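You operate a simulated robot arm through the tools that you are given. There is no shell and no other tool.

Carry out the task below with a simulated robot arm. There is one attempt and no reset: what you move stays moved.

JOB
Soak the raisins in the glaze pot's syrup on low.
Fine: empty the jar into the pot; jar back and shut, lid on the pot. Set down upright: jar.
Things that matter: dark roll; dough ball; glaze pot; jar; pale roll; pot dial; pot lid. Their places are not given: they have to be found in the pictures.

It is judged by the outcome, as a careful person would: the job done as asked, and still so three seconds after it is handed in. It fails if anything else is knocked over, pushed out of place, dropped, spilled or broken. A push-on lid holds only when it is set on centred and level and pressed home; a screw cap is set on level and turned clockwise until tight.

ROBOT AND FRAMES
A 6-joint arm with a four-finger gripper, fixed in place. Base frame: the origin is on the floor under the middle of its stand, x ahead of it, y to its left, z up. Lengths are in mm, angles in degrees, forces in N, time in s.
It reaches about 1041 mm from its shoulder. Its first joint turns from -166.0 to 166.0 degrees. Payload 3.67 kg.
Tool frame: the origin (TCP) lies between the finger pads and is the grasp point; the fingertips stand 28 mm ahead of it; z points along the fingers, y is the line along which they close. The gripper opens to 112 mm; its body begins 73 mm behind the TCP.
Orientation is told as [roll, pitch, yaw] about the base's x, y, z axes, in that order, counted from this pose: with the fingers straight down and closing along the base's y, the tool's x points along the base's -x, its y along +y and its z along -z.

CONTROLS
- The arm moves only by the tool jog_arm. Its argument "motion" is one flat list of numbers, 7 for each row, row after row: the turn, a rotation vector about the base's x, y, z in units of 5 degrees (1.0 is 5 degrees), then the shift along the base's x, y, z in units of 40 mm (1.0 is 40 mm), then the closure in counts, from 0 (fully open) to 255 (shut). In form: [rx, ry, rz, x, y, z, jaw, rx, ry, rz, x, y, z, jaw, ...]. A call has 1 to 20 rows; each row shifts and turns the commanded pose from where the row before left it. A call with a number of a shift or a turn outside -1 to 1 is refused whole. Each row takes 0.2 s and may step no farther than 50 mm and 8.6 degrees from the row before; otherwise, or with a gripper value out of range, the whole call is refused. Where a pose cannot be reached the arm comes as near as it can. A force on the tool above 90 N (or 10 N above the force at the start of the call, whichever is more), or a blocked arm, ends the call early, and 0.2 s more pass. The fingers move at their own pace (about 102.5 mm/s each) and stop on an object; they squeeze with about 25 N. The grip force told is the motor's: it shows also when the fingers shut on nothing. Time passes only in rows, and 0.2 s behind the last, so rows that do not move let the fingers close. It gives the time, the measured TCP pose, the force on the tool (base axes), the opening and the grip force at its end, in the units of the frame above (readings bear some noise), with the torque about the TCP (base axes, N m) and any sound that the robot's microphone picked up, and new pictures: "views" is both (left out), scene, wrist or none.
- Cameras (640 x 400 px; columns grow to the right, rows downward): "scene" is fixed at [401.8, -501.8, 1706.5]; the picture's right is [0.86, -0.52, 0.00], its down [-0.38, -0.63, -0.68] and it looks along [0.35, 0.58, -0.74] (base axes); focal length 332 px, centre (320, 200). "wrist" rides on the gripper at [60, -18, -104] in the tool frame; the picture's right is [0.29, 0.96, 0.00], its down [-0.80, 0.24, -0.55] and it looks along [-0.53, 0.16, 0.83] (tool axes); focal length 234 px, centre (320, 200).
- probe_pixels(camera, pixels): for up to 12 pixels [column, row] of the newest picture of that camera ("zoom" is the newest enlarged one), the place [x, y, z] in the base frame of the surface seen there, good to about 3 mm. No time passes.
- close_up(camera, box): a new picture of the part [left, top, right, bottom] of that camera's present view, enlarged. No time passes.
- job_done(): hands the job in; it is judged then, once.

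Leave the gripper open and the arm clear of the work at the hand-in unless told otherwise.

The tools are called after "Call:" as name(argument=value, ...) on one line, values as JSON. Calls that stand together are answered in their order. jog_arm: Moves the arm, as the interface text tells. Its arguments: {"type":"object","properties":{"motion":{"type":"array","items":{"type":"number"}},"views":{"type":"string","enum":["both","scene","wrist","none"]}},"required":["motion"]} The other tools are called the same way: probe_pixels (camera, pixels) gives the place of the surface under pixels of a picture; close_up (camera, box) takes an enlarged picture of a part of a camera's view; job_done () hands the job in.

At the start:

```text
t: 0.0
tcp_pos: [425.6, 263.6, 1282.8]
orientation: [0.2, 0.0, 0.1]
wrist_force: [0.4, 0.8, 0.2]
moment: [0.02, 0.0, 0.03]
opening: 112.1
gripper_force: 0.0
```

scene: 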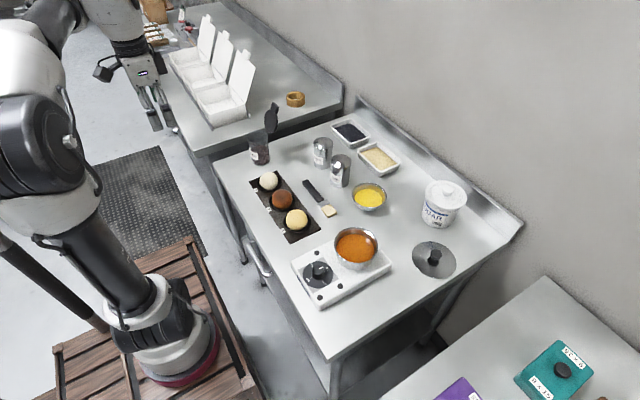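
wrist: 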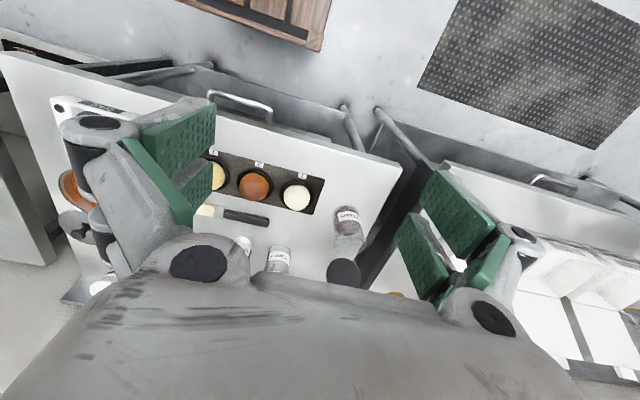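

I see a table with a hot plate and a pot of orange syrup at about (356,247), a lid with a knob at (434,258), a jar with a flip-up lid at about (262,145), and rolls on a tray. I'll take enlarged pictures of the important regions before doing anything.

Call:
close_up(camera="scene", box=[230, 90, 330, 190])

Call:
close_up(camera="scene", box=[280, 210, 480, 320])

Call:
close_up(camera="scene", box=[230, 110, 480, 250])

```text
4.00 times, centred on (280, 140) of scene
```

zoom: 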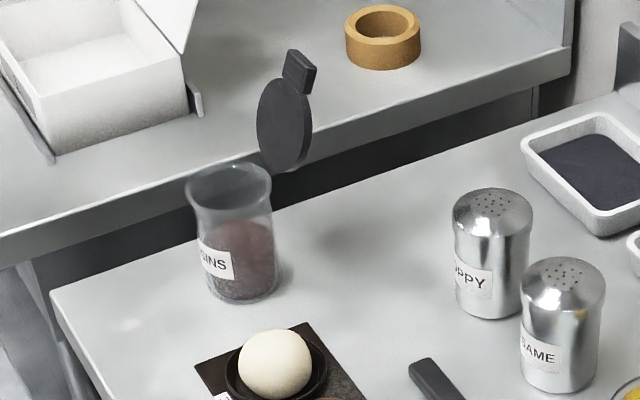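

```text
3.20 times, centred on (380, 265) of scene
```

zoom: 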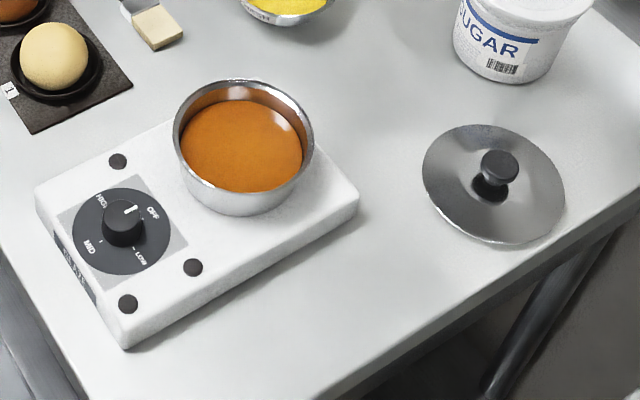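

```text
2.56 times, centred on (355, 180) of scene
```

zoom: 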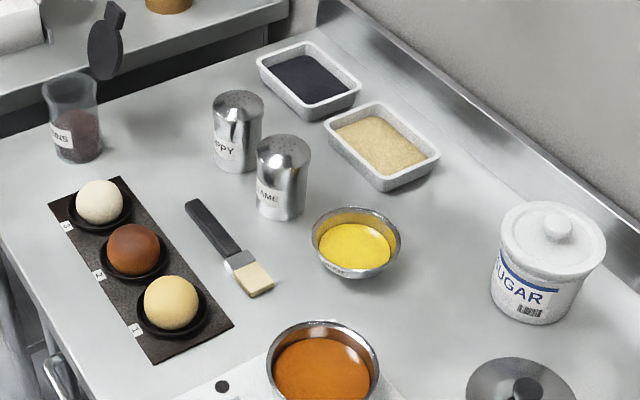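

The jar holds raisins and has a hinged lid standing open. The dial has OFF/LOW/MED/HIGH marks. I'll zoom in on the dial and jar to read them more finely.

Call:
close_up(camera="scene", box=[295, 252, 345, 302])

Call:
probe_pixels(camera="scene", pixels=[[356, 250], [340, 238], [375, 238], [337, 250], [356, 228], [356, 266], [318, 268], [311, 270], [434, 252], [413, 258], [456, 262], [434, 275]])

Call:
probe_pixels(camera="scene", pixels=[[250, 137], [262, 132], [268, 141], [260, 163], [253, 158], [268, 160], [271, 122], [265, 115], [278, 118], [275, 107], [271, 131], [258, 155]])

```text
8.00 times, centred on (320, 277) of scene
```

zoom: 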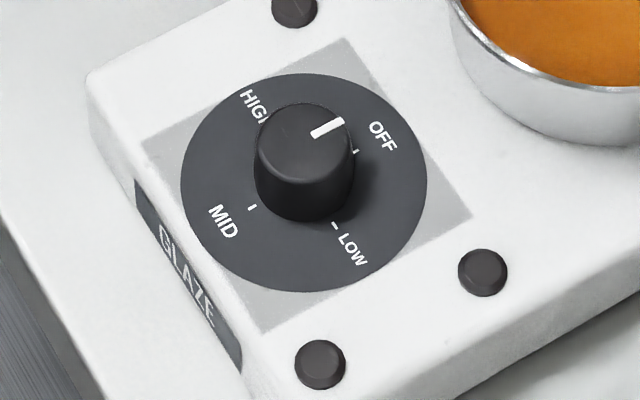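

```text
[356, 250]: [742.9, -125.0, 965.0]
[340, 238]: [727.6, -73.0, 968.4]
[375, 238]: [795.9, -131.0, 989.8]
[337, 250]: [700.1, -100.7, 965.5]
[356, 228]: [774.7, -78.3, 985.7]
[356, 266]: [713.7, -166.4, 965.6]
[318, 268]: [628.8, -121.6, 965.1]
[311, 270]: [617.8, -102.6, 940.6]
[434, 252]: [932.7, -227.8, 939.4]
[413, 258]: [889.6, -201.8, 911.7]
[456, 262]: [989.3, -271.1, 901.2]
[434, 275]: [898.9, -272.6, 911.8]
```

```text
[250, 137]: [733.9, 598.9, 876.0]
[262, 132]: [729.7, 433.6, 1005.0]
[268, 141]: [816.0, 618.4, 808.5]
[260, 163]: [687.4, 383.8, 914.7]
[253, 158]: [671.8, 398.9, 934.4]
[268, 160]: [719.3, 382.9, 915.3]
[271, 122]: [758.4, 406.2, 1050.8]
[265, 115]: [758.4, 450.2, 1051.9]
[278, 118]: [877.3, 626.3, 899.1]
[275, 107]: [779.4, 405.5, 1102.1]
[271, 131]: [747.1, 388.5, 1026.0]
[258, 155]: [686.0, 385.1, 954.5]
```

The dial pointer is at OFF (towards +x), LOW lies towards −y, a 90° clockwise turn. Now a close-up of the jar for exact probing.

Call:
close_up(camera="scene", box=[240, 98, 290, 170])

```text
5.56 times, centred on (265, 134) of scene
```

zoom: 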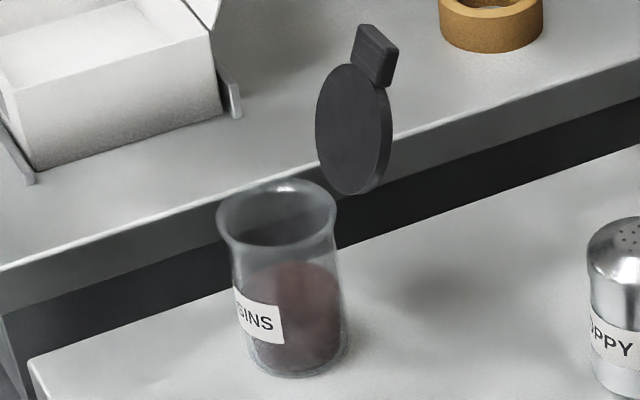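

Call:
probe_pixels(camera="zoom", pixels=[[320, 120], [385, 120], [352, 75], [352, 190], [335, 170], [380, 35], [360, 80], [392, 85], [275, 315], [300, 290], [335, 340], [300, 376]])

Call:
probe_pixels(camera="zoom", pixels=[[219, 215], [228, 238], [270, 245], [310, 240], [336, 210], [300, 183], [255, 184], [240, 300], [282, 330], [345, 350], [260, 365], [370, 190]])

```text
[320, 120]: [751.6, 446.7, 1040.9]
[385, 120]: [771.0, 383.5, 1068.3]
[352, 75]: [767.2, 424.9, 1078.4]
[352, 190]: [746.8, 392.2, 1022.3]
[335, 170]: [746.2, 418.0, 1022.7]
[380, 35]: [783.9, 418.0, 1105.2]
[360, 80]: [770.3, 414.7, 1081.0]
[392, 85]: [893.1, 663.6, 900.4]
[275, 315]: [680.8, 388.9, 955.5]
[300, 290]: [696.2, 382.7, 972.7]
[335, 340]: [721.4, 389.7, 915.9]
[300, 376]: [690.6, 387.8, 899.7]
```

```text
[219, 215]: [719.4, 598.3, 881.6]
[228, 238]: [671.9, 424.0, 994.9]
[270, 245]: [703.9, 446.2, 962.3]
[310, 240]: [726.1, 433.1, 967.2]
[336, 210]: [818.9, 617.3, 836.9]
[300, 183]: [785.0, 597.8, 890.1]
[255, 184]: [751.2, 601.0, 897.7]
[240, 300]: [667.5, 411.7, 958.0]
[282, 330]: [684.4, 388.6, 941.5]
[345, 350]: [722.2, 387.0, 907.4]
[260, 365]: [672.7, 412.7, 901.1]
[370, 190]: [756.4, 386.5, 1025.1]
```

The jar is at about (704, 417), radius about 36, rim near z≈1003, with the lid hinge on its +x side. Next I'll probe the tray/roll positions, table edges, pot rim and hot plate, and the gripper's own size.

Call:
probe_pixels(camera="scene", pixels=[[268, 176], [282, 196], [297, 217], [250, 180], [277, 170], [216, 167], [232, 200], [260, 260], [310, 340], [318, 185], [330, 211], [350, 125]])

Call:
close_up(camera="scene", box=[325, 215, 390, 280])

Call:
close_up(camera="scene", box=[80, 0, 200, 140])

```text
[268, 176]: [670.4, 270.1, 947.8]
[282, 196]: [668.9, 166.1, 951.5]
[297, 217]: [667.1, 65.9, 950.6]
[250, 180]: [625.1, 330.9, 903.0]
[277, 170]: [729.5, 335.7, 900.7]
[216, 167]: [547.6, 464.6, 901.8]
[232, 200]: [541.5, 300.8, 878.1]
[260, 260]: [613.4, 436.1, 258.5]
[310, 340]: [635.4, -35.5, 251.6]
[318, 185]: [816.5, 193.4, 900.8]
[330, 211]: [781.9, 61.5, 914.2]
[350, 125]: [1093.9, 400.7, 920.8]
```

```text
6.15 times, centred on (358, 248) of scene
```

zoom: 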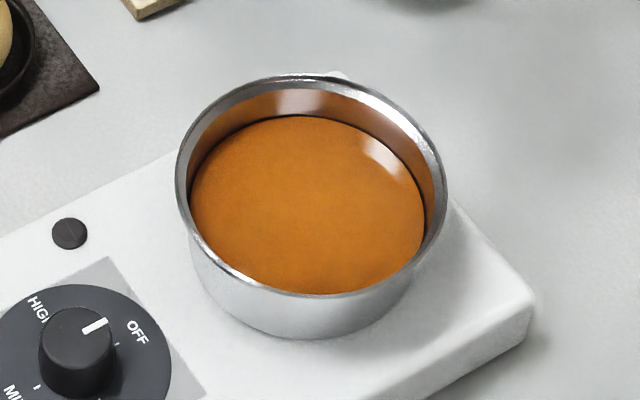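

```text
2.86 times, centred on (140, 70) of scene
```

zoom: 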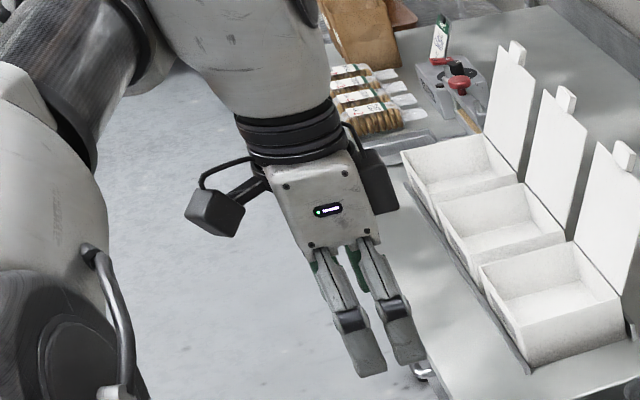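

Here's the gripper: a body with the wrist camera sticking out to the −x side. I'll probe points on it to learn its real size, and zoom the pot rim.

Call:
probe_pixels(camera="zoom", pixels=[[215, 215], [190, 195], [200, 185], [285, 185], [360, 170], [310, 240], [370, 240], [395, 200], [380, 165], [330, 285], [360, 365], [410, 345]])

Call:
probe_pixels(camera="zoom", pixels=[[245, 130], [340, 130], [290, 145], [350, 150], [375, 320], [345, 320], [400, 280], [240, 165], [230, 230], [375, 205], [365, 155], [350, 100]])

```text
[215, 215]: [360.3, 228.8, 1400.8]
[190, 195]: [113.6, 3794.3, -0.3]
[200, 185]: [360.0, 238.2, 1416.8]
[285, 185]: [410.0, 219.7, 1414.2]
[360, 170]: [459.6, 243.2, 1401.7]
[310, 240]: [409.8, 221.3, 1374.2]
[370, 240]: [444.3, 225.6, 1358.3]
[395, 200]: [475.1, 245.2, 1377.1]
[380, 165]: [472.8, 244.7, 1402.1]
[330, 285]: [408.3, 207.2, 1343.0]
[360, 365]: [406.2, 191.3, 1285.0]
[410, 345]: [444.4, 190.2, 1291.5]
```

```text
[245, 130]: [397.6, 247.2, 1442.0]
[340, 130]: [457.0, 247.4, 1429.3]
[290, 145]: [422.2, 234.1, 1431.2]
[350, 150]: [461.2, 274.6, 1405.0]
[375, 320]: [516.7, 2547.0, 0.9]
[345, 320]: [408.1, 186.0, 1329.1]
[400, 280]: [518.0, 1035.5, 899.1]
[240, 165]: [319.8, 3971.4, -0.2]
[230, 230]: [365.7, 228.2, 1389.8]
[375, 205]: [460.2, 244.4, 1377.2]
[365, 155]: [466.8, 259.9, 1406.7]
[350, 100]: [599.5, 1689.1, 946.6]
```

The gripper body is slim (about ±35–45 mm) and the camera sticks out about 80 mm on the tool +x side. Now the pot rim, the lid and knob and the dial, each probed on a fresh zoom.

Call:
close_up(camera="scene", box=[325, 215, 390, 280])

Call:
probe_pixels(camera="zoom", pixels=[[181, 190], [183, 215], [443, 185], [442, 200], [310, 79], [300, 291], [250, 280], [370, 285], [230, 100], [400, 105], [310, 200], [270, 320]])

Call:
close_up(camera="scene", box=[400, 225, 470, 295])

```text
6.15 times, centred on (358, 248) of scene
```

zoom: 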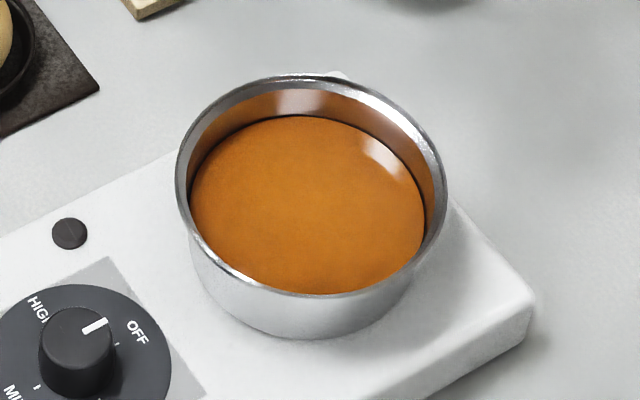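

```text
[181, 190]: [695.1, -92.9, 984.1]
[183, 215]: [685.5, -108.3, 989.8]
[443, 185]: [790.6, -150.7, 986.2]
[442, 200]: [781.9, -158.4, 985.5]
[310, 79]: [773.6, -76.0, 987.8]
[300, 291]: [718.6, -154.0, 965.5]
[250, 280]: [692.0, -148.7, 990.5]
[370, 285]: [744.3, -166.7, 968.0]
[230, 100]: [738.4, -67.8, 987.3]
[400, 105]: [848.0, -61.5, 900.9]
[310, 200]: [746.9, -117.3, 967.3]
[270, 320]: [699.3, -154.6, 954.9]
```

```text
5.71 times, centred on (435, 260) of scene
```

zoom: 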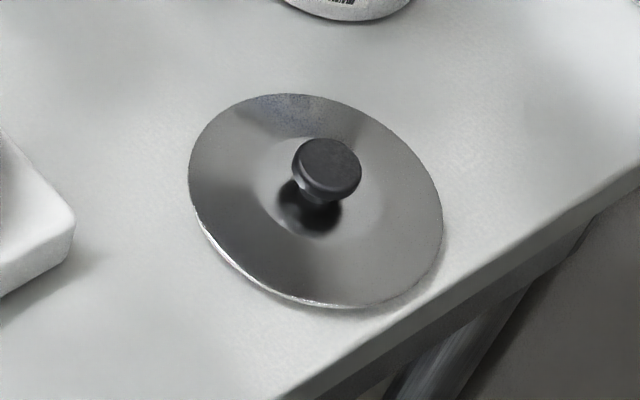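

Pot rim centre ≈ (740, −121), z≈988, outer radius ≈56. Now probing the lid and knob in the newest zoom.

Call:
probe_pixels(camera="zoom", pixels=[[330, 155], [300, 160], [358, 165], [326, 142], [330, 178], [330, 198], [195, 180], [240, 260], [330, 302], [436, 240], [380, 120], [280, 98]])

Call:
close_up(camera="scene", box=[295, 252, 345, 302])

Call:
probe_pixels(camera="zoom", pixels=[[315, 135], [260, 140], [350, 140], [300, 108], [300, 160], [305, 215], [185, 180], [425, 180], [303, 75], [303, 290], [268, 170], [350, 170]])

```text
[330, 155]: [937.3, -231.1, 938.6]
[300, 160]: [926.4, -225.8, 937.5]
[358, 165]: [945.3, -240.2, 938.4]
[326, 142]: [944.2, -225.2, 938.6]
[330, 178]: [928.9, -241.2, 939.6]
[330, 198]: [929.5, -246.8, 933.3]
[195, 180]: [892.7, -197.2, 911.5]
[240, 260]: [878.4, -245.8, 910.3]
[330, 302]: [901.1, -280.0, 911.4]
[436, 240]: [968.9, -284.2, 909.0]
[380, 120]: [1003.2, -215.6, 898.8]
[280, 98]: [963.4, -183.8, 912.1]
```

```text
8.00 times, centred on (320, 277) of scene
```

zoom: 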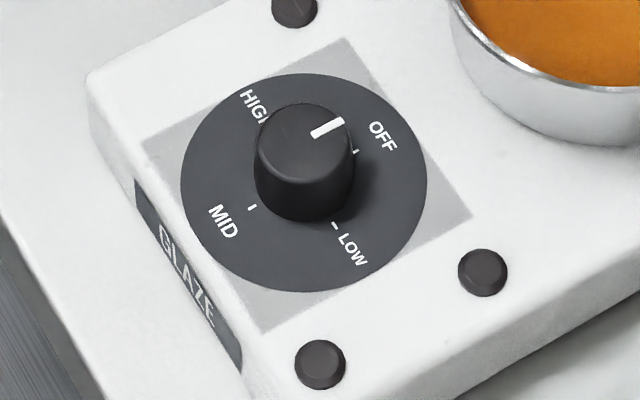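

```text
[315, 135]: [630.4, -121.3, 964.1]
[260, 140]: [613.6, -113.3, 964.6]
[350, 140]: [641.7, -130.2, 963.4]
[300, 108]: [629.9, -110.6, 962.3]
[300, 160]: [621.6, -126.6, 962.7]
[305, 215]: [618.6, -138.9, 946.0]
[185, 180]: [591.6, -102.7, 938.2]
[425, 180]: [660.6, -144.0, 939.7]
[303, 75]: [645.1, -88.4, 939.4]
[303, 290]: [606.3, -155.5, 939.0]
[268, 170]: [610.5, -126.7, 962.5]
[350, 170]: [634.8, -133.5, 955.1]
```

Geometry so far:
- Jar centre is about (704, 417), and its hinge faces +x.
- Pot centre is about (740, −121), rim z 988.
- Dial knob is at (627, −122), top z 964.
- Lid knob is at (936, −233), top z 939.

I plan to grip the jar from the side with a nearly horizontal tool and pour by rolling it. First I'll test in free air, up high near the pot, that the arm can take the tilted pose: yaw −10°, then pitch the tool up to 20° below horizontal.

Call:
jog_arm(motion=[0, 0, -1, 0.25, -0.5, 0, 0, 0, 0, -1, 0.25, -0.5, 0, 0, -0.174, -0.985, 0, 0.25, -0.5, 0, 0, -0.174, -0.985, 0, 0.25, -0.5, 0, 0, -0.174, -0.985, 0, 0.25, -0.5, 0, 0, -0.174, -0.985, 0, 0.25, -0.5, 0, 0, -0.174, -0.985, 0, 0.25, -0.5, 0, 0, -0.174, -0.985, 0, 0.25, -0.5, 0, 0, -0.174, -0.985, 0, 0.25, -0.5, 0, 0, -0.174, -0.985, 0, 0.25, -0.5, 0, 0, -0.174, -0.985, 0, 0.25, -0.5, 0, 0, -0.174, -0.985, 0, 0.25, -0.5, 0, 0, -0.174, -0.985, 0, 0.25, -0.5, 0, 0, -0.174, -0.985, 0, 0.25, -0.5, 0, 0, -0.174, -0.985, 0, 0.25, -0.5, 0, 0, -0.174, -0.985, 0, 0.25, -0.5, 0, 0], views="both")

```text
t: 3.4
tcp_pos: [597.9, -49.5, 1318.7]
orientation: [-0.2, -69.8, -9.7]
wrist_force: [0.3, 0.3, -0.2]
moment: [0.02, 0.0, 0.02]
opening: 111.9
gripper_force: 0.0
out of reach, approached as far as the arm can: row 15, 16
```

scene: 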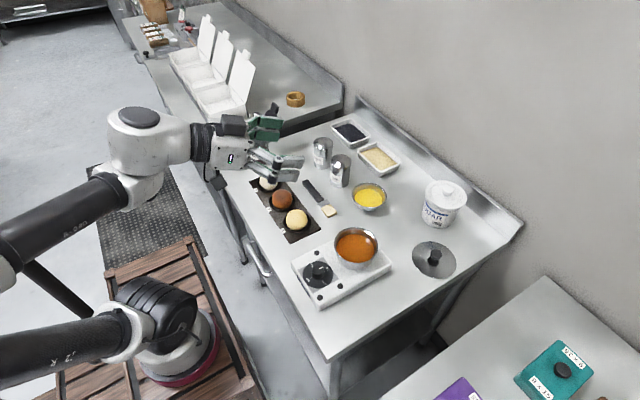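
wrist: 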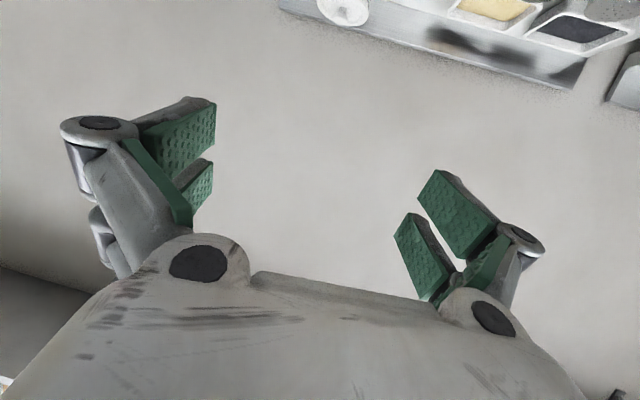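

The pose was slightly out of reach (too near the base at this height). I'll move further out towards the pot, staying high, and see what pose results.

Call:
jog_arm(motion=[0, 0, 0, 0.95, -0.4, 0, 0, 0, 0, 0, 0.95, -0.4, 0, 0, 0, 0, 0, 0.95, -0.4, 0, 0, 0, 0, 0, 0.95, -0.4, 0, 0, 0, 0, 0, 0, 0, 0, 0], views="scene")

```text
t: 4.6
tcp_pos: [729.5, -105.9, 1318.3]
orientation: [0.0, -69.9, -10.0]
wrist_force: [0.3, -0.4, -0.5]
moment: [0.0, 0.0, 0.0]
opening: 112.1
gripper_force: 0.0
out of reach, approached as far as the arm can: row 4
```

scene: 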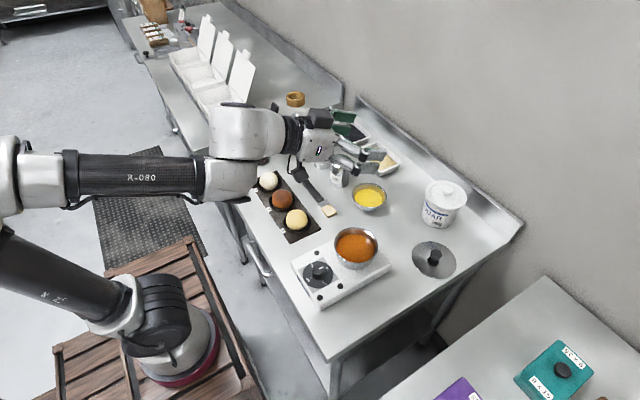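

The arm reaches better lower down: its shoulder is low. I'll lower to about z 1120 over the pot (nothing held) and check the reach there.

Call:
jog_arm(motion=[0, 0, 0, 0, 0, -0.9, 0, 0, 0, 0, 0, 0, -0.9, 0, 0, 0, 0, 0, 0, -0.9, 0, 0, 0, 0, 0, 0, -0.9, 0, 0, 0, 0, 0, 0, -0.9, 0, 0, 0, 0, 0, 0, 0, 0], views="both")

```text
t: 6.0
tcp_pos: [748.9, -64.0, 1160.7]
orientation: [-0.3, -70.0, -9.9]
wrist_force: [1.4, -0.1, -0.6]
moment: [-0.03, 0.0, -0.01]
opening: 112.1
gripper_force: 0.1
out of reach, approached as far as the arm can: row 1, 2, 3, 4, 5
```

scene: 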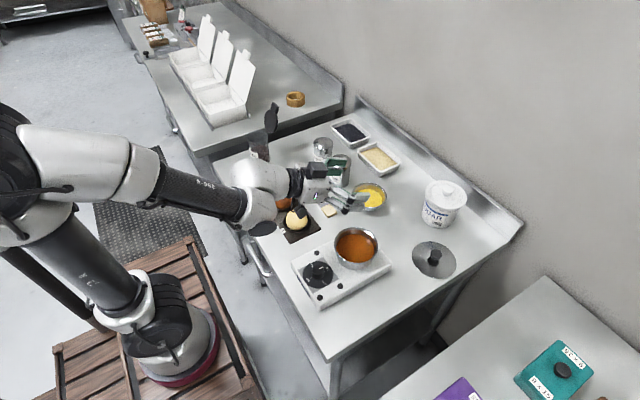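
wrist: 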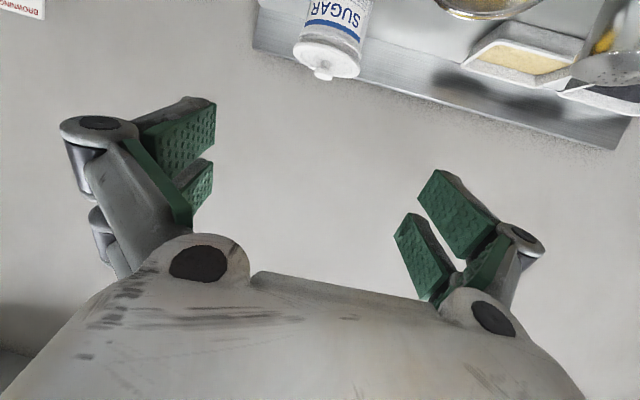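

The arm stopped short (y −64 instead of −113) although not stretched, so some joint limit is in play. I'll probe points on the arm to understand its configuration.

Call:
probe_pixels(camera="scene", pixels=[[185, 375], [180, 340], [165, 300], [120, 305], [80, 260], [40, 225], [15, 180], [60, 150], [120, 175], [190, 195], [235, 205], [262, 180]])

Call:
close_up(camera="scene", box=[0, 90, 400, 400])

```text
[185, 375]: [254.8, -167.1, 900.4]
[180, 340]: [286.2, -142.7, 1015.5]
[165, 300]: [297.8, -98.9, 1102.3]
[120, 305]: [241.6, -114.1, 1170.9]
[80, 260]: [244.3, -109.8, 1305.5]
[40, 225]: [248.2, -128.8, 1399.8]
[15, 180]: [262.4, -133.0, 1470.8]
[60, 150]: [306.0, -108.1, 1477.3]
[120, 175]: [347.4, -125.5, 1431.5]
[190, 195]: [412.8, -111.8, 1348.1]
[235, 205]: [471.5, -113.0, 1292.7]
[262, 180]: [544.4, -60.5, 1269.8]
```

```text
1.29 times, centred on (200, 245) of scene
```

zoom: 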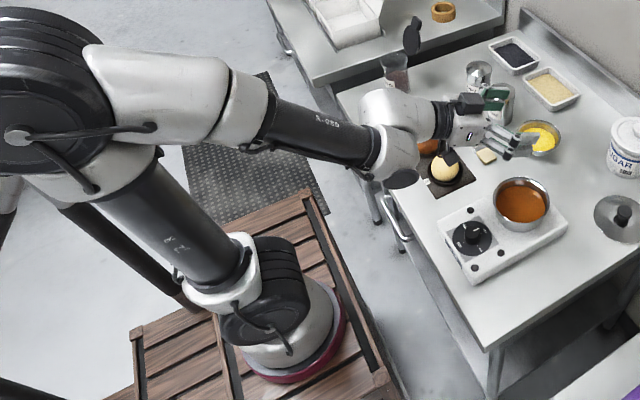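

The arm's base axis is really near (265, −110), so straight-ahead horizontal poses at the pot fold the elbow too much. Pointing the tool sideways (towards −y) should be comfortable. I'll test yawing to −80° at this height, empty-handed.

Call:
jog_arm(motion=[0, 0, -1, 0, 0, 0, 0, 0, 0, -1, 0, 0, 0, 0, 0, 0, -1, 0, 0, 0, 0, 0, 0, -1, 0, 0, 0, 0, 0, 0, -1, 0, 0, 0, 0, 0, 0, -1, 0, 0, 0, 0, 0, 0, -1, 0, 0, 0, 0, 0, 0, -1, 0, 0, 0, 0, 0, 0, -1, 0, 0, 0, 0, 0, 0, -1, 0, 0, 0, 0, 0, 0, -1, 0, 0, 0, 0, 0, 0, -1, 0, 0, 0, 0, 0, 0, -1, 0, 0, 0, 0, 0, 0, -1, 0, 0, 0, 0], views="scene")

```text
t: 9.0
tcp_pos: [757.9, -66.0, 1165.6]
orientation: [0.1, -69.9, -79.9]
wrist_force: [-0.2, 0.0, 0.4]
moment: [-0.03, -0.04, 0.0]
opening: 112.0
gripper_force: 0.1
out of reach, approached as far as the arm can: row 1
```

scene: 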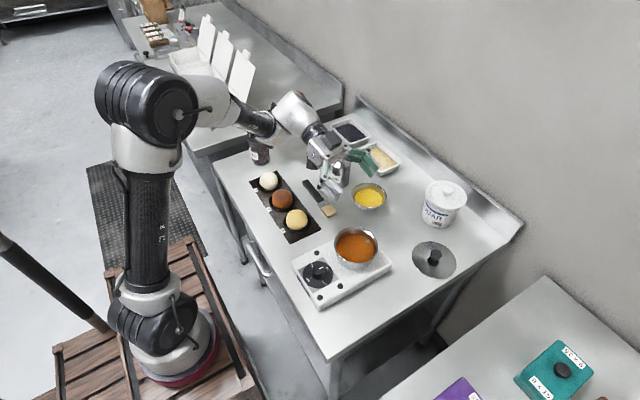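

Good, that pose works. Now I'll test the pouring roll in free air: 14 rows of −5° about the tool's horizontal direction (−70°).

Call:
jog_arm(motion=[-0.174, 0.985, 0, 0, -0.09, 0, 0, -0.174, 0.985, 0, 0, -0.09, 0, 0, -0.174, 0.985, 0, 0, -0.09, 0, 0, -0.174, 0.985, 0, 0, -0.09, 0, 0, -0.174, 0.985, 0, 0, -0.09, 0, 0, -0.174, 0.985, 0, 0, -0.09, 0, 0, -0.174, 0.985, 0, 0, -0.09, 0, 0, -0.174, 0.985, 0, 0, -0.09, 0, 0, -0.174, 0.985, 0, 0, -0.09, 0, 0, -0.174, 0.985, 0, 0, -0.09, 0, 0, -0.174, 0.985, 0, 0, -0.09, 0, 0, -0.174, 0.985, 0, 0, -0.09, 0, 0, -0.174, 0.985, 0, 0, -0.09, 0, 0, -0.174, 0.985, 0, 0, -0.09, 0, 0], views="scene")

```text
t: 12.0
tcp_pos: [759.5, -116.3, 1163.9]
orientation: [-82.8, -18.7, -11.2]
wrist_force: [-0.3, 0.3, -0.1]
moment: [0.03, -0.02, -0.01]
opening: 111.9
gripper_force: 0.0
```

scene: 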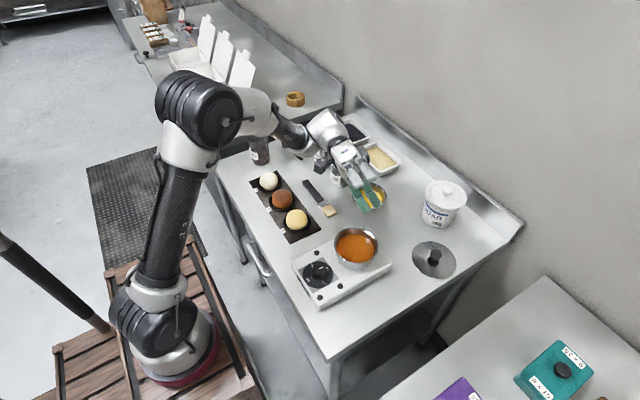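

Works well. Continue the roll another 70° (total 140°), lowering a little to z≈1095 and shifting towards where the pour would happen.

Call:
jog_arm(motion=[-0.174, 0.985, 0, -0.07, 0, -0.12, 0, -0.174, 0.985, 0, -0.07, 0, -0.12, 0, -0.174, 0.985, 0, -0.07, 0, -0.12, 0, -0.174, 0.985, 0, -0.07, 0, -0.12, 0, -0.174, 0.985, 0, -0.07, 0, -0.12, 0, -0.174, 0.985, 0, -0.07, 0, -0.12, 0, -0.174, 0.985, 0, -0.07, 0, -0.12, 0, -0.174, 0.985, 0, -0.07, 0, -0.12, 0, -0.174, 0.985, 0, -0.07, 0, -0.12, 0, -0.174, 0.985, 0, -0.07, 0, -0.12, 0, -0.174, 0.985, 0, -0.07, 0, -0.12, 0, -0.174, 0.985, 0, -0.07, 0, -0.12, 0, -0.174, 0.985, 0, -0.07, 0, -0.12, 0, -0.174, 0.985, 0, -0.07, 0, -0.12, 0], views="both")

```text
t: 15.0
tcp_pos: [719.5, -115.2, 1096.4]
orientation: [-112.1, 46.1, -19.6]
wrist_force: [0.5, -0.3, -0.4]
moment: [-0.03, -0.02, 0.06]
opening: 111.9
gripper_force: 0.0
```

scene: 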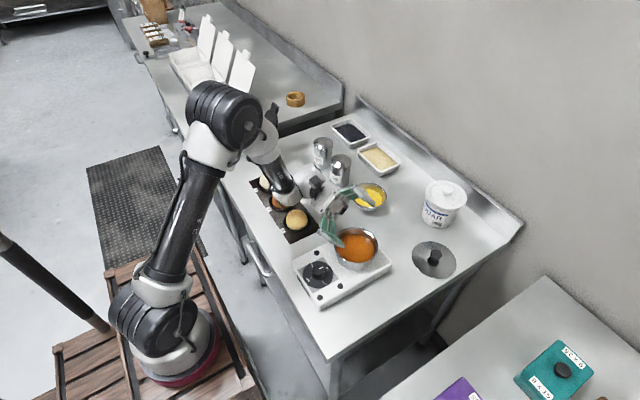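
wrist: 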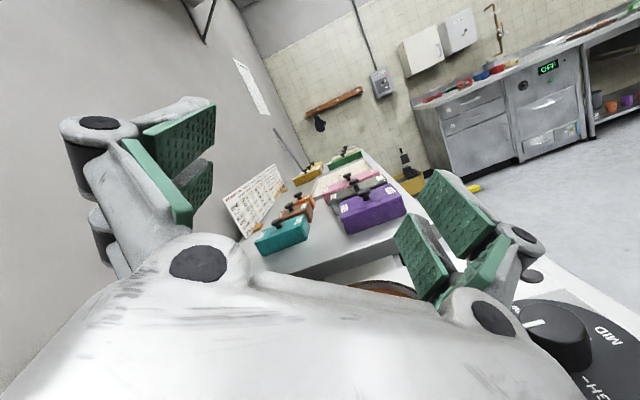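

The full 140° pouring roll is reachable. Now I undo the test: roll back +140° while raising again.

Call:
jog_arm(motion=[0.174, -0.985, 0, 0.07, 0, 0.12, 0, 0.174, -0.985, 0, 0.07, 0, 0.12, 0, 0.174, -0.985, 0, 0.07, 0, 0.12, 0, 0.174, -0.985, 0, 0.07, 0, 0.12, 0, 0.174, -0.985, 0, 0.07, 0, 0.12, 0, 0.174, -0.985, 0, 0.07, 0, 0.12, 0, 0.174, -0.985, 0, 0.07, 0, 0.12, 0, 0.174, -0.985, 0, 0.07, 0, 0.12, 0, 0.174, -0.985, 0, 0.07, 0, 0.12, 0, 0.174, -0.985, 0, 0.07, 0, 0.12, 0, 0.174, -0.985, 0, 0.07, 0, 0.12, 0, 0.174, -0.985, 0, 0.07, 0, 0.12, 0, 0.174, -0.985, 0, 0.07, 0, 0.12, 0, 0.174, -0.985, 0, 0.07, 0, 0.12, 0], views="none")

Call:
jog_arm(motion=[0.174, -0.985, 0, 0, 0.09, 0, 0, 0.174, -0.985, 0, 0, 0.09, 0, 0, 0.174, -0.985, 0, 0, 0.09, 0, 0, 0.174, -0.985, 0, 0, 0.09, 0, 0, 0.174, -0.985, 0, 0, 0.09, 0, 0, 0.174, -0.985, 0, 0, 0.09, 0, 0, 0.174, -0.985, 0, 0, 0.09, 0, 0, 0.174, -0.985, 0, 0, 0.09, 0, 0, 0.174, -0.985, 0, 0, 0.09, 0, 0, 0.174, -0.985, 0, 0, 0.09, 0, 0, 0.174, -0.985, 0, 0, 0.09, 0, 0, 0.174, -0.985, 0, 0, 0.09, 0, 0, 0.174, -0.985, 0, 0, 0.09, 0, 0, 0.174, -0.985, 0, 0, 0.09, 0, 0], views="scene")

```text
t: 18.0
tcp_pos: [758.9, -117.5, 1163.8]
orientation: [-82.8, -18.7, -11.3]
wrist_force: [0.5, 0.2, -0.2]
moment: [-0.05, -0.02, 0.01]
opening: 111.9
gripper_force: 0.2
```

```text
t: 21.0
tcp_pos: [759.6, -66.2, 1164.8]
orientation: [0.2, -69.9, -80.0]
wrist_force: [-0.6, -0.6, 0.5]
moment: [-0.02, 0.03, 0.0]
opening: 112.2
gripper_force: 0.0
```

scene: 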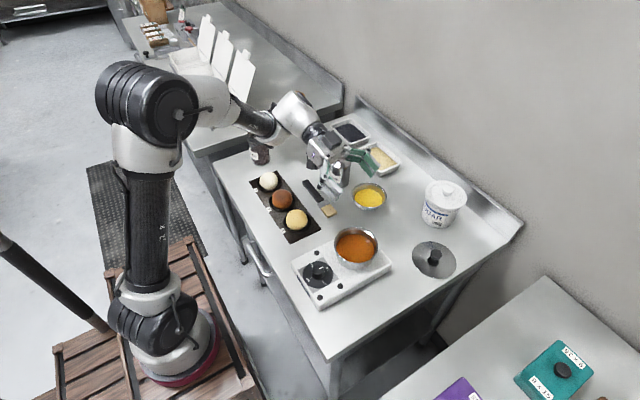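

Back at the starting roll. Now I travel to the jar's pre-approach: yaw +100° over 20 rows while moving towards (560, 330), staying high.

Call:
jog_arm(motion=[0, 0, 1, -0.25, 0.5, 0.05, 0, 0, 0, 1, -0.25, 0.5, 0.05, 0, 0, 0, 1, -0.25, 0.5, 0.05, 0, 0, 0, 1, -0.25, 0.5, 0.05, 0, 0, 0, 1, -0.25, 0.5, 0.05, 0, 0, 0, 1, -0.25, 0.5, 0.05, 0, 0, 0, 1, -0.25, 0.5, 0.05, 0, 0, 0, 1, -0.25, 0.5, 0.05, 0, 0, 0, 1, -0.25, 0.5, 0.05, 0, 0, 0, 1, -0.25, 0.5, 0.05, 0, 0, 0, 1, -0.25, 0.5, 0, 0, 0, 0, 1, -0.25, 0.5, 0, 0, 0, 0, 1, -0.25, 0.5, 0, 0, 0, 0, 1, -0.25, 0.5, 0, 0, 0, 0, 1, -0.25, 0.5, 0, 0, 0, 0, 1, -0.25, 0.5, 0, 0, 0, 0, 1, -0.25, 0.5, 0, 0, 0, 0, 1, -0.25, 0.5, 0, 0, 0, 0, 1, -0.25, 0.5, 0, 0, 0, 0, 1, -0.25, 0.5, 0, 0], views="both")

```text
t: 25.2
tcp_pos: [558.5, 333.8, 1184.5]
orientation: [-0.1, -69.8, 20.3]
wrist_force: [-0.5, 0.0, -0.1]
moment: [-0.01, 0.01, 0.0]
opening: 112.0
gripper_force: 0.0
```

scene: 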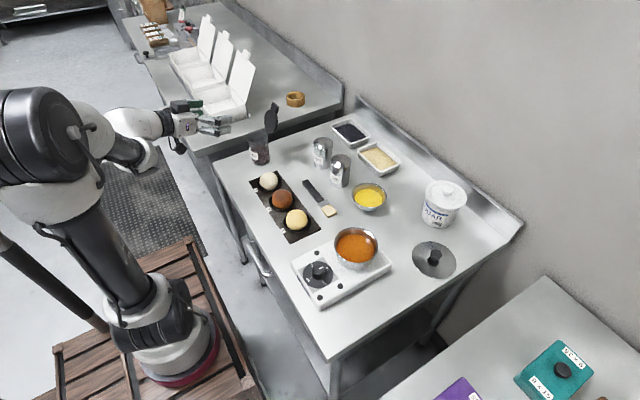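
wrist: 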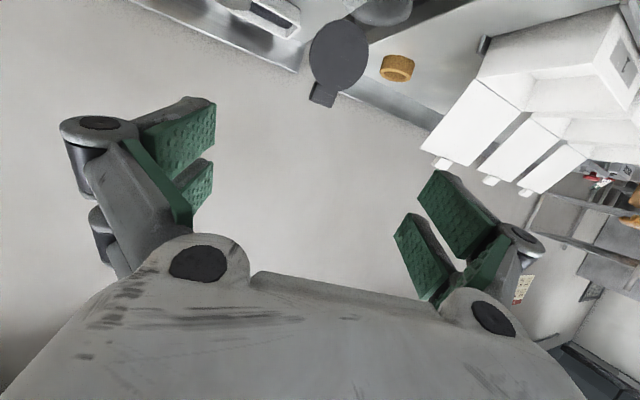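

No limits hit. The jar lid is visible at the top of the wrist picture (338,55). I yaw the last 10° to azimuth 30° and descend to the pre-approach point (582, 347, 1016).

Call:
jog_arm(motion=[0, 0, 1, 0.098, 0.055, -0.7, 0, 0, 0, 1, 0.098, 0.055, -0.7, 0, 0, 0, 0, 0.098, 0.055, -0.7, 0, 0, 0, 0, 0.098, 0.055, -0.7, 0, 0, 0, 0, 0.098, 0.055, -0.7, 0, 0, 0, 0, 0.098, 0.055, -0.7, 0], views="both")

```text
t: 26.6
tcp_pos: [586.7, 351.8, 1016.9]
orientation: [0.1, -69.9, 30.1]
wrist_force: [0.0, -0.8, 0.0]
moment: [0.0, 0.05, 0.03]
opening: 111.7
gripper_force: 0.1
out of reach, approached as far as the arm can: row 3, 4
```

scene: 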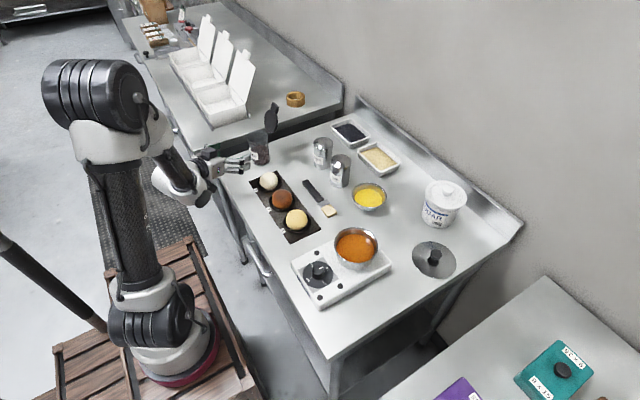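
wrist: 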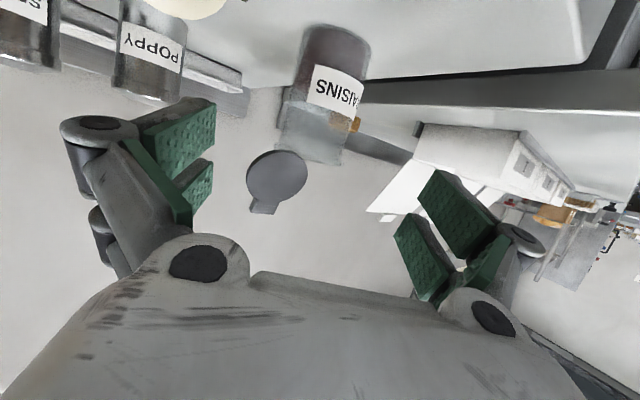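

Very good view: the jar is upside-down in the wrist image (camera is below the tool) at (330,80). I'll zoom and probe its edges to refine its centre.

Call:
close_up(camera="wrist", box=[230, 10, 410, 230])

Call:
probe_pixels(camera="wrist", pixels=[[305, 45], [320, 45], [335, 45], [350, 45], [365, 48], [325, 85], [338, 88], [350, 92], [320, 30], [340, 28], [360, 35], [300, 55]])

Call:
probe_pixels(camera="wrist", pixels=[[250, 175], [275, 175], [305, 175], [277, 153], [275, 198], [262, 208], [290, 120], [310, 125], [330, 130], [285, 105], [320, 160], [345, 110]])

```text
1.82 times, centred on (320, 120) of wrist
```

zoom: 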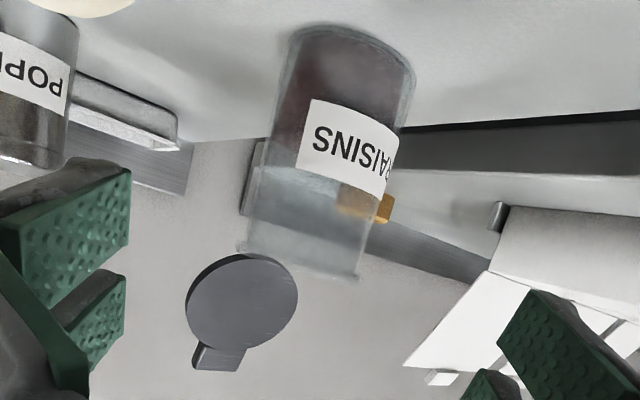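

```text
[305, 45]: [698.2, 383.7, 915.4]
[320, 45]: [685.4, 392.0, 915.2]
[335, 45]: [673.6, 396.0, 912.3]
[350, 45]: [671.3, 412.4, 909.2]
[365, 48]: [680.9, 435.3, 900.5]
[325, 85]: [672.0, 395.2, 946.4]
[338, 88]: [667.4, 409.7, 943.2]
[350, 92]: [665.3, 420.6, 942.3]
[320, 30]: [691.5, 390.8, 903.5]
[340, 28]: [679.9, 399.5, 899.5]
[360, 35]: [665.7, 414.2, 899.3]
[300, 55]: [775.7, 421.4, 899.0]
```

```text
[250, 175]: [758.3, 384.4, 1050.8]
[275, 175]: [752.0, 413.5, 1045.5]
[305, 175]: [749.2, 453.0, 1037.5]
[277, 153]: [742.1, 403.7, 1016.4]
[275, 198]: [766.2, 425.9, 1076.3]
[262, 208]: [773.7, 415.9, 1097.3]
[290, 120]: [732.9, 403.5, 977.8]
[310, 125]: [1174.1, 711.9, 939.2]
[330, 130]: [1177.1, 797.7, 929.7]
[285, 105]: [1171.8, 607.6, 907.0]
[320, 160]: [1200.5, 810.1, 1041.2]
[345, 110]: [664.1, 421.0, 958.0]
```

Refined: jar centre ≈ (701.5, 418), radius ≈36, lid disc centre y≈418. The approach direction lines up with azimuth 30°. I slide forward along the tool axis to (701.5, 418, 962) with the fingers fully open, straddling the jar.

Call:
jog_arm(motion=[0, 0, 0, 0.478, 0.276, -0.229, 0, 0, 0, 0, 0.478, 0.276, -0.229, 0, 0, 0, 0, 0.478, 0.276, -0.229, 0, 0, 0, 0, 0.478, 0.276, -0.229, 0], views="both")

```text
t: 27.6
tcp_pos: [666.0, 395.6, 982.3]
orientation: [0.0, -69.9, 30.2]
wrist_force: [-0.3, -0.1, 1.0]
moment: [-0.02, 0.03, 0.0]
opening: 111.7
gripper_force: 0.0
```

scene: 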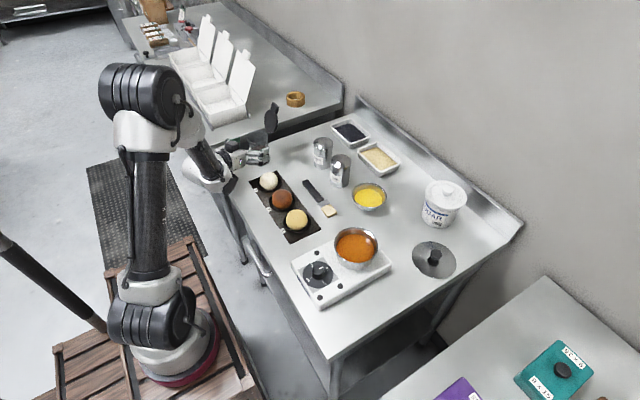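
wrist: 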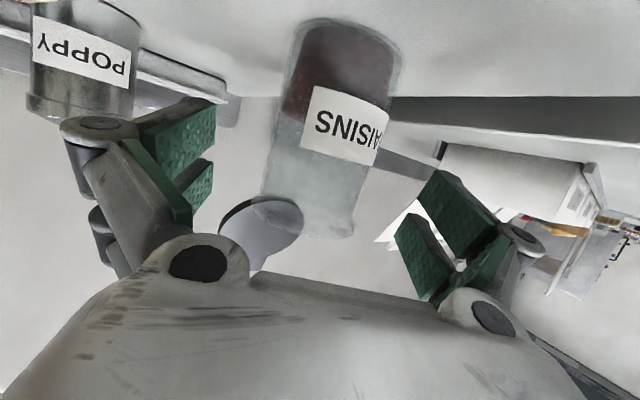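

The jar stays centred between the fingers (column ≈325). Two more small rows to bring the TCP to the jar axis, then I look again.

Call:
jog_arm(motion=[0, 0, 0, 0.444, 0.27, -0.254, 0, 0, 0, 0, 0.444, 0.27, -0.254, 0], views="both")

Call:
close_up(camera="scene", box=[190, 90, 310, 210])

```text
t: 28.2
tcp_pos: [698.9, 418.6, 961.7]
orientation: [-0.1, -69.9, 30.3]
wrist_force: [0.9, 0.0, 1.1]
moment: [-0.04, 0.0, 0.0]
opening: 112.0
gripper_force: 0.0
```

scene: 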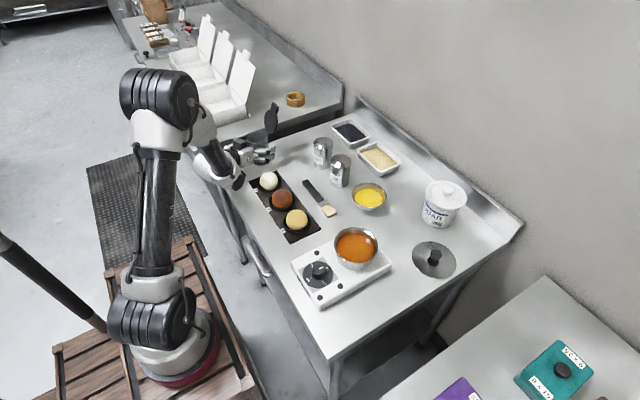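
wrist: 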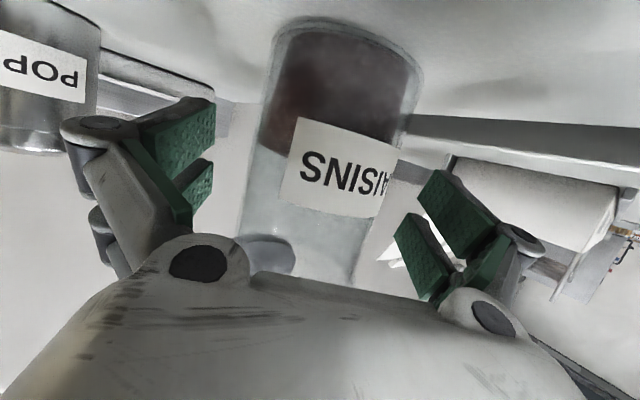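

```text
3.33 times, centred on (250, 150) of scene
```

zoom: 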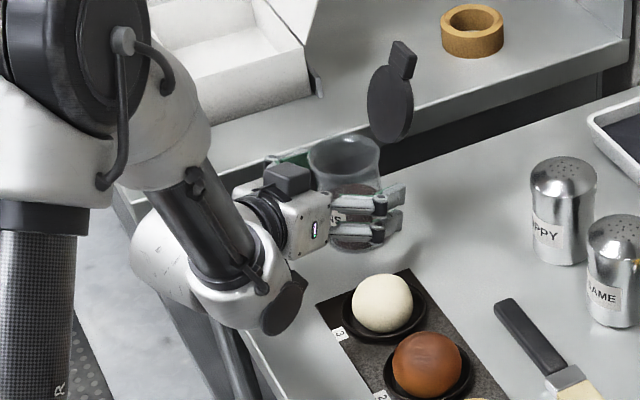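

The fingers straddle the jar below its rim. Now I close the gripper on it without moving.

Call:
jog_arm(motion=[0, 0, 0, 0, 0, 0, 255, 0, 0, 0, 0, 0, 0, 255, 0, 0, 0, 0, 0, 0, 255, 0, 0, 0, 0, 0, 0, 255], views="both")

```text
t: 29.2
tcp_pos: [698.6, 418.5, 961.5]
orientation: [-0.1, -69.9, 30.2]
wrist_force: [1.0, 0.8, 1.1]
moment: [-0.03, -0.04, 0.02]
opening: 71.3
gripper_force: 25.0
```

scene: 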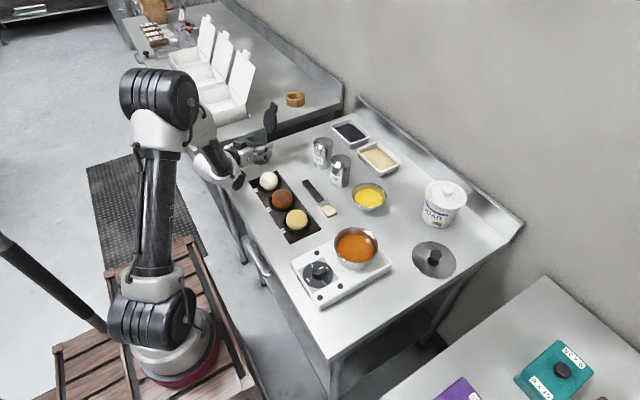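
wrist: 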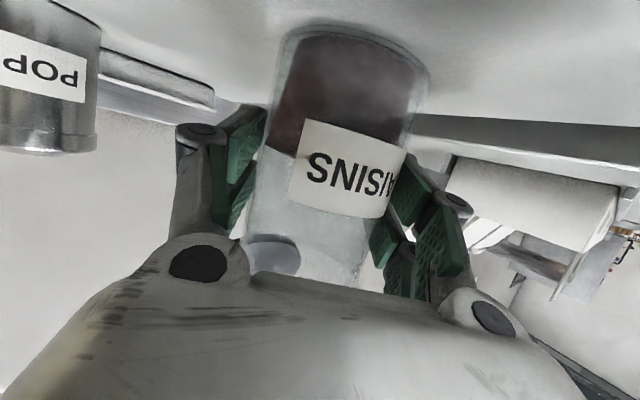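

Gripped at opening 71.3 mm, 25 N. Return pose to remember: TCP (698.6, 418.5, 961.5), azimuth 30°, pitch −70. I lift straight up gently.

Call:
jog_arm(motion=[0, 0, 0, 0, 0, 0.25, 255, 0, 0, 0, 0, 0, 0.4, 255, 0, 0, 0, 0, 0, 0.5, 255, 0, 0, 0, 0, 0, 0.5, 255, 0, 0, 0, 0, 0, 0.5, 255, 0, 0, 0, 0, 0, 0.5, 255, 0, 0, 0, 0, 0, 0.5, 255, 0, 0, 0, 0, 0, 0.5, 255, 0, 0, 0, 0, 0, 0.4, 255, 0, 0, 0, 0, 0, 0.2, 255], views="both")

Call:
close_up(camera="scene", box=[190, 50, 310, 170])

```text
t: 31.4
tcp_pos: [697.2, 418.2, 1130.5]
orientation: [-0.1, -69.9, 30.3]
wrist_force: [0.1, -0.1, -3.1]
moment: [0.0, 0.02, -0.03]
opening: 70.9
gripper_force: 25.0
```

scene: 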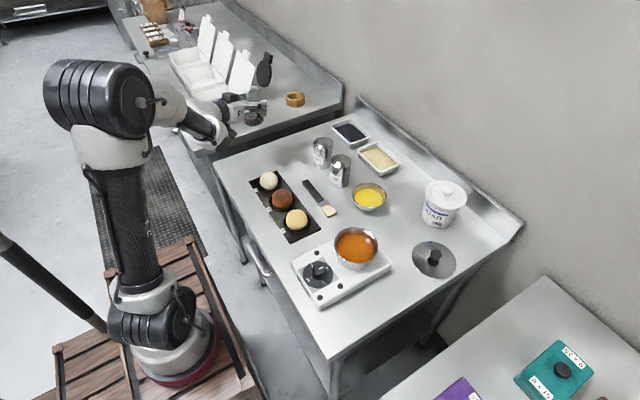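
wrist: 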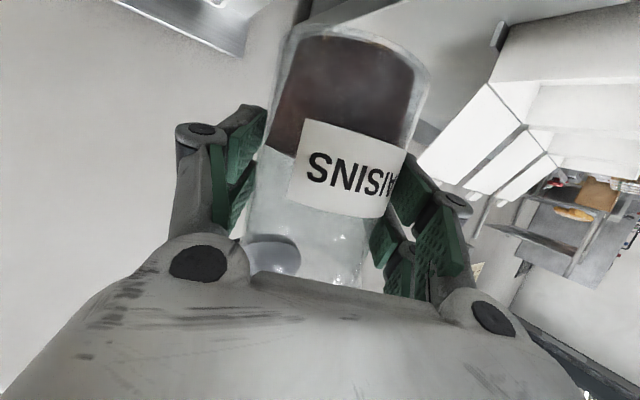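

```text
3.33 times, centred on (250, 110) of scene
```

zoom: 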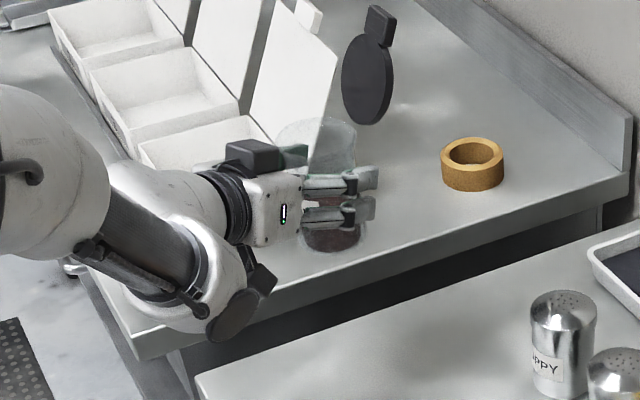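

Jar lifted cleanly, lid still open, about 3 N of weight. Now I carry it upright towards the pot, turning −5° per row while moving in −y; first 11 rows.

Call:
jog_arm(motion=[0, 0, -1, 0.03, -0.58, 0.05, 255, 0, 0, -1, 0.03, -0.58, 0.05, 255, 0, 0, -1, 0.03, -0.58, 0.05, 255, 0, 0, -1, 0.03, -0.58, 0.05, 255, 0, 0, -1, 0.03, -0.58, 0.05, 255, 0, 0, -1, 0.03, -0.58, 0.05, 255, 0, 0, -1, 0.03, -0.58, 0.05, 255, 0, 0, -1, 0.03, -0.58, 0.05, 255, 0, 0, -1, 0.03, -0.58, 0.05, 255, 0, 0, -1, 0.03, -0.58, 0.05, 255, 0, 0, -1, 0.03, -0.58, 0.05, 255], views="scene")

```text
t: 33.8
tcp_pos: [709.8, 160.1, 1154.4]
orientation: [0.0, -69.8, -24.8]
wrist_force: [-0.1, 0.6, -2.0]
moment: [0.05, 0.05, 0.0]
opening: 70.9
gripper_force: 25.3
```

scene: 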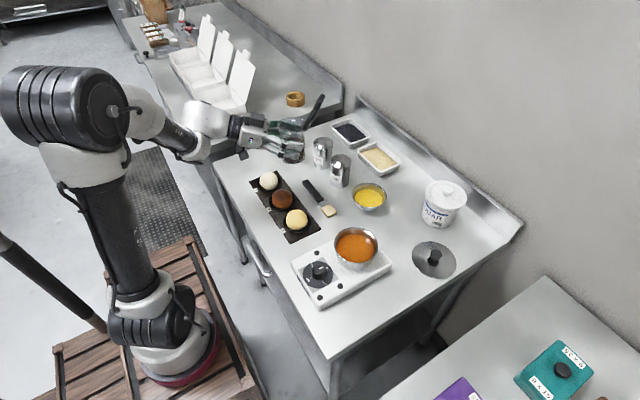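

Steady; continue the remaining 11 rows (−55° yaw) to arrive above the pot at about (716, −100).

Call:
jog_arm(motion=[0, 0, -1, 0.015, -0.59, 0, 255, 0, 0, -1, 0.015, -0.59, 0, 255, 0, 0, -1, 0.015, -0.59, 0, 255, 0, 0, -1, 0.015, -0.59, 0, 255, 0, 0, -1, 0.015, -0.59, 0, 255, 0, 0, -1, 0.015, -0.59, 0, 255, 0, 0, -1, 0.015, -0.59, 0, 255, 0, 0, -1, 0.015, -0.59, 0, 255, 0, 0, -1, 0.015, -0.59, 0, 255, 0, 0, -1, 0.015, -0.59, 0, 255, 0, 0, -1, 0.015, -0.59, 0, 255], views="both")

Call:
close_up(camera="scene", box=[270, 130, 430, 290])

```text
t: 36.2
tcp_pos: [718.2, -98.1, 1154.7]
orientation: [-0.1, -69.9, -79.8]
wrist_force: [-0.5, 0.3, -1.8]
moment: [0.01, -0.01, 0.04]
opening: 71.1
gripper_force: 25.1
```

scene: 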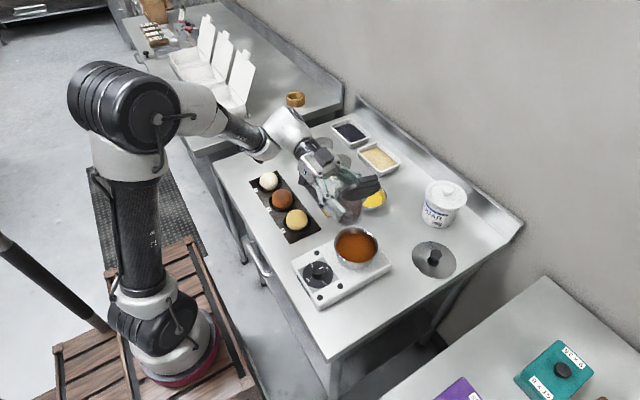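
wrist: 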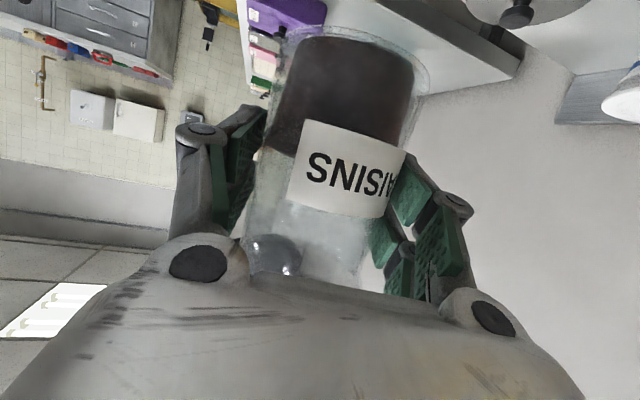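

```text
2.50 times, centred on (350, 210) of scene
```

zoom: 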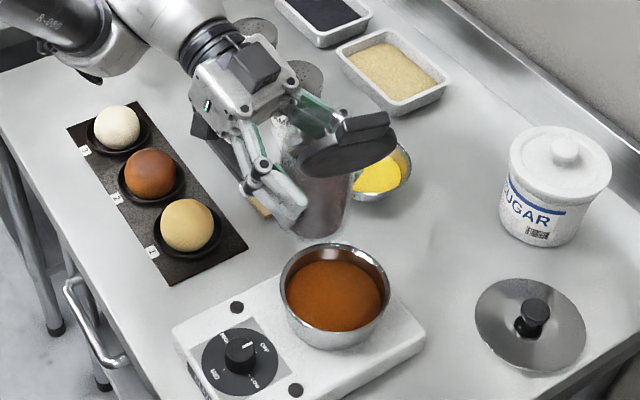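

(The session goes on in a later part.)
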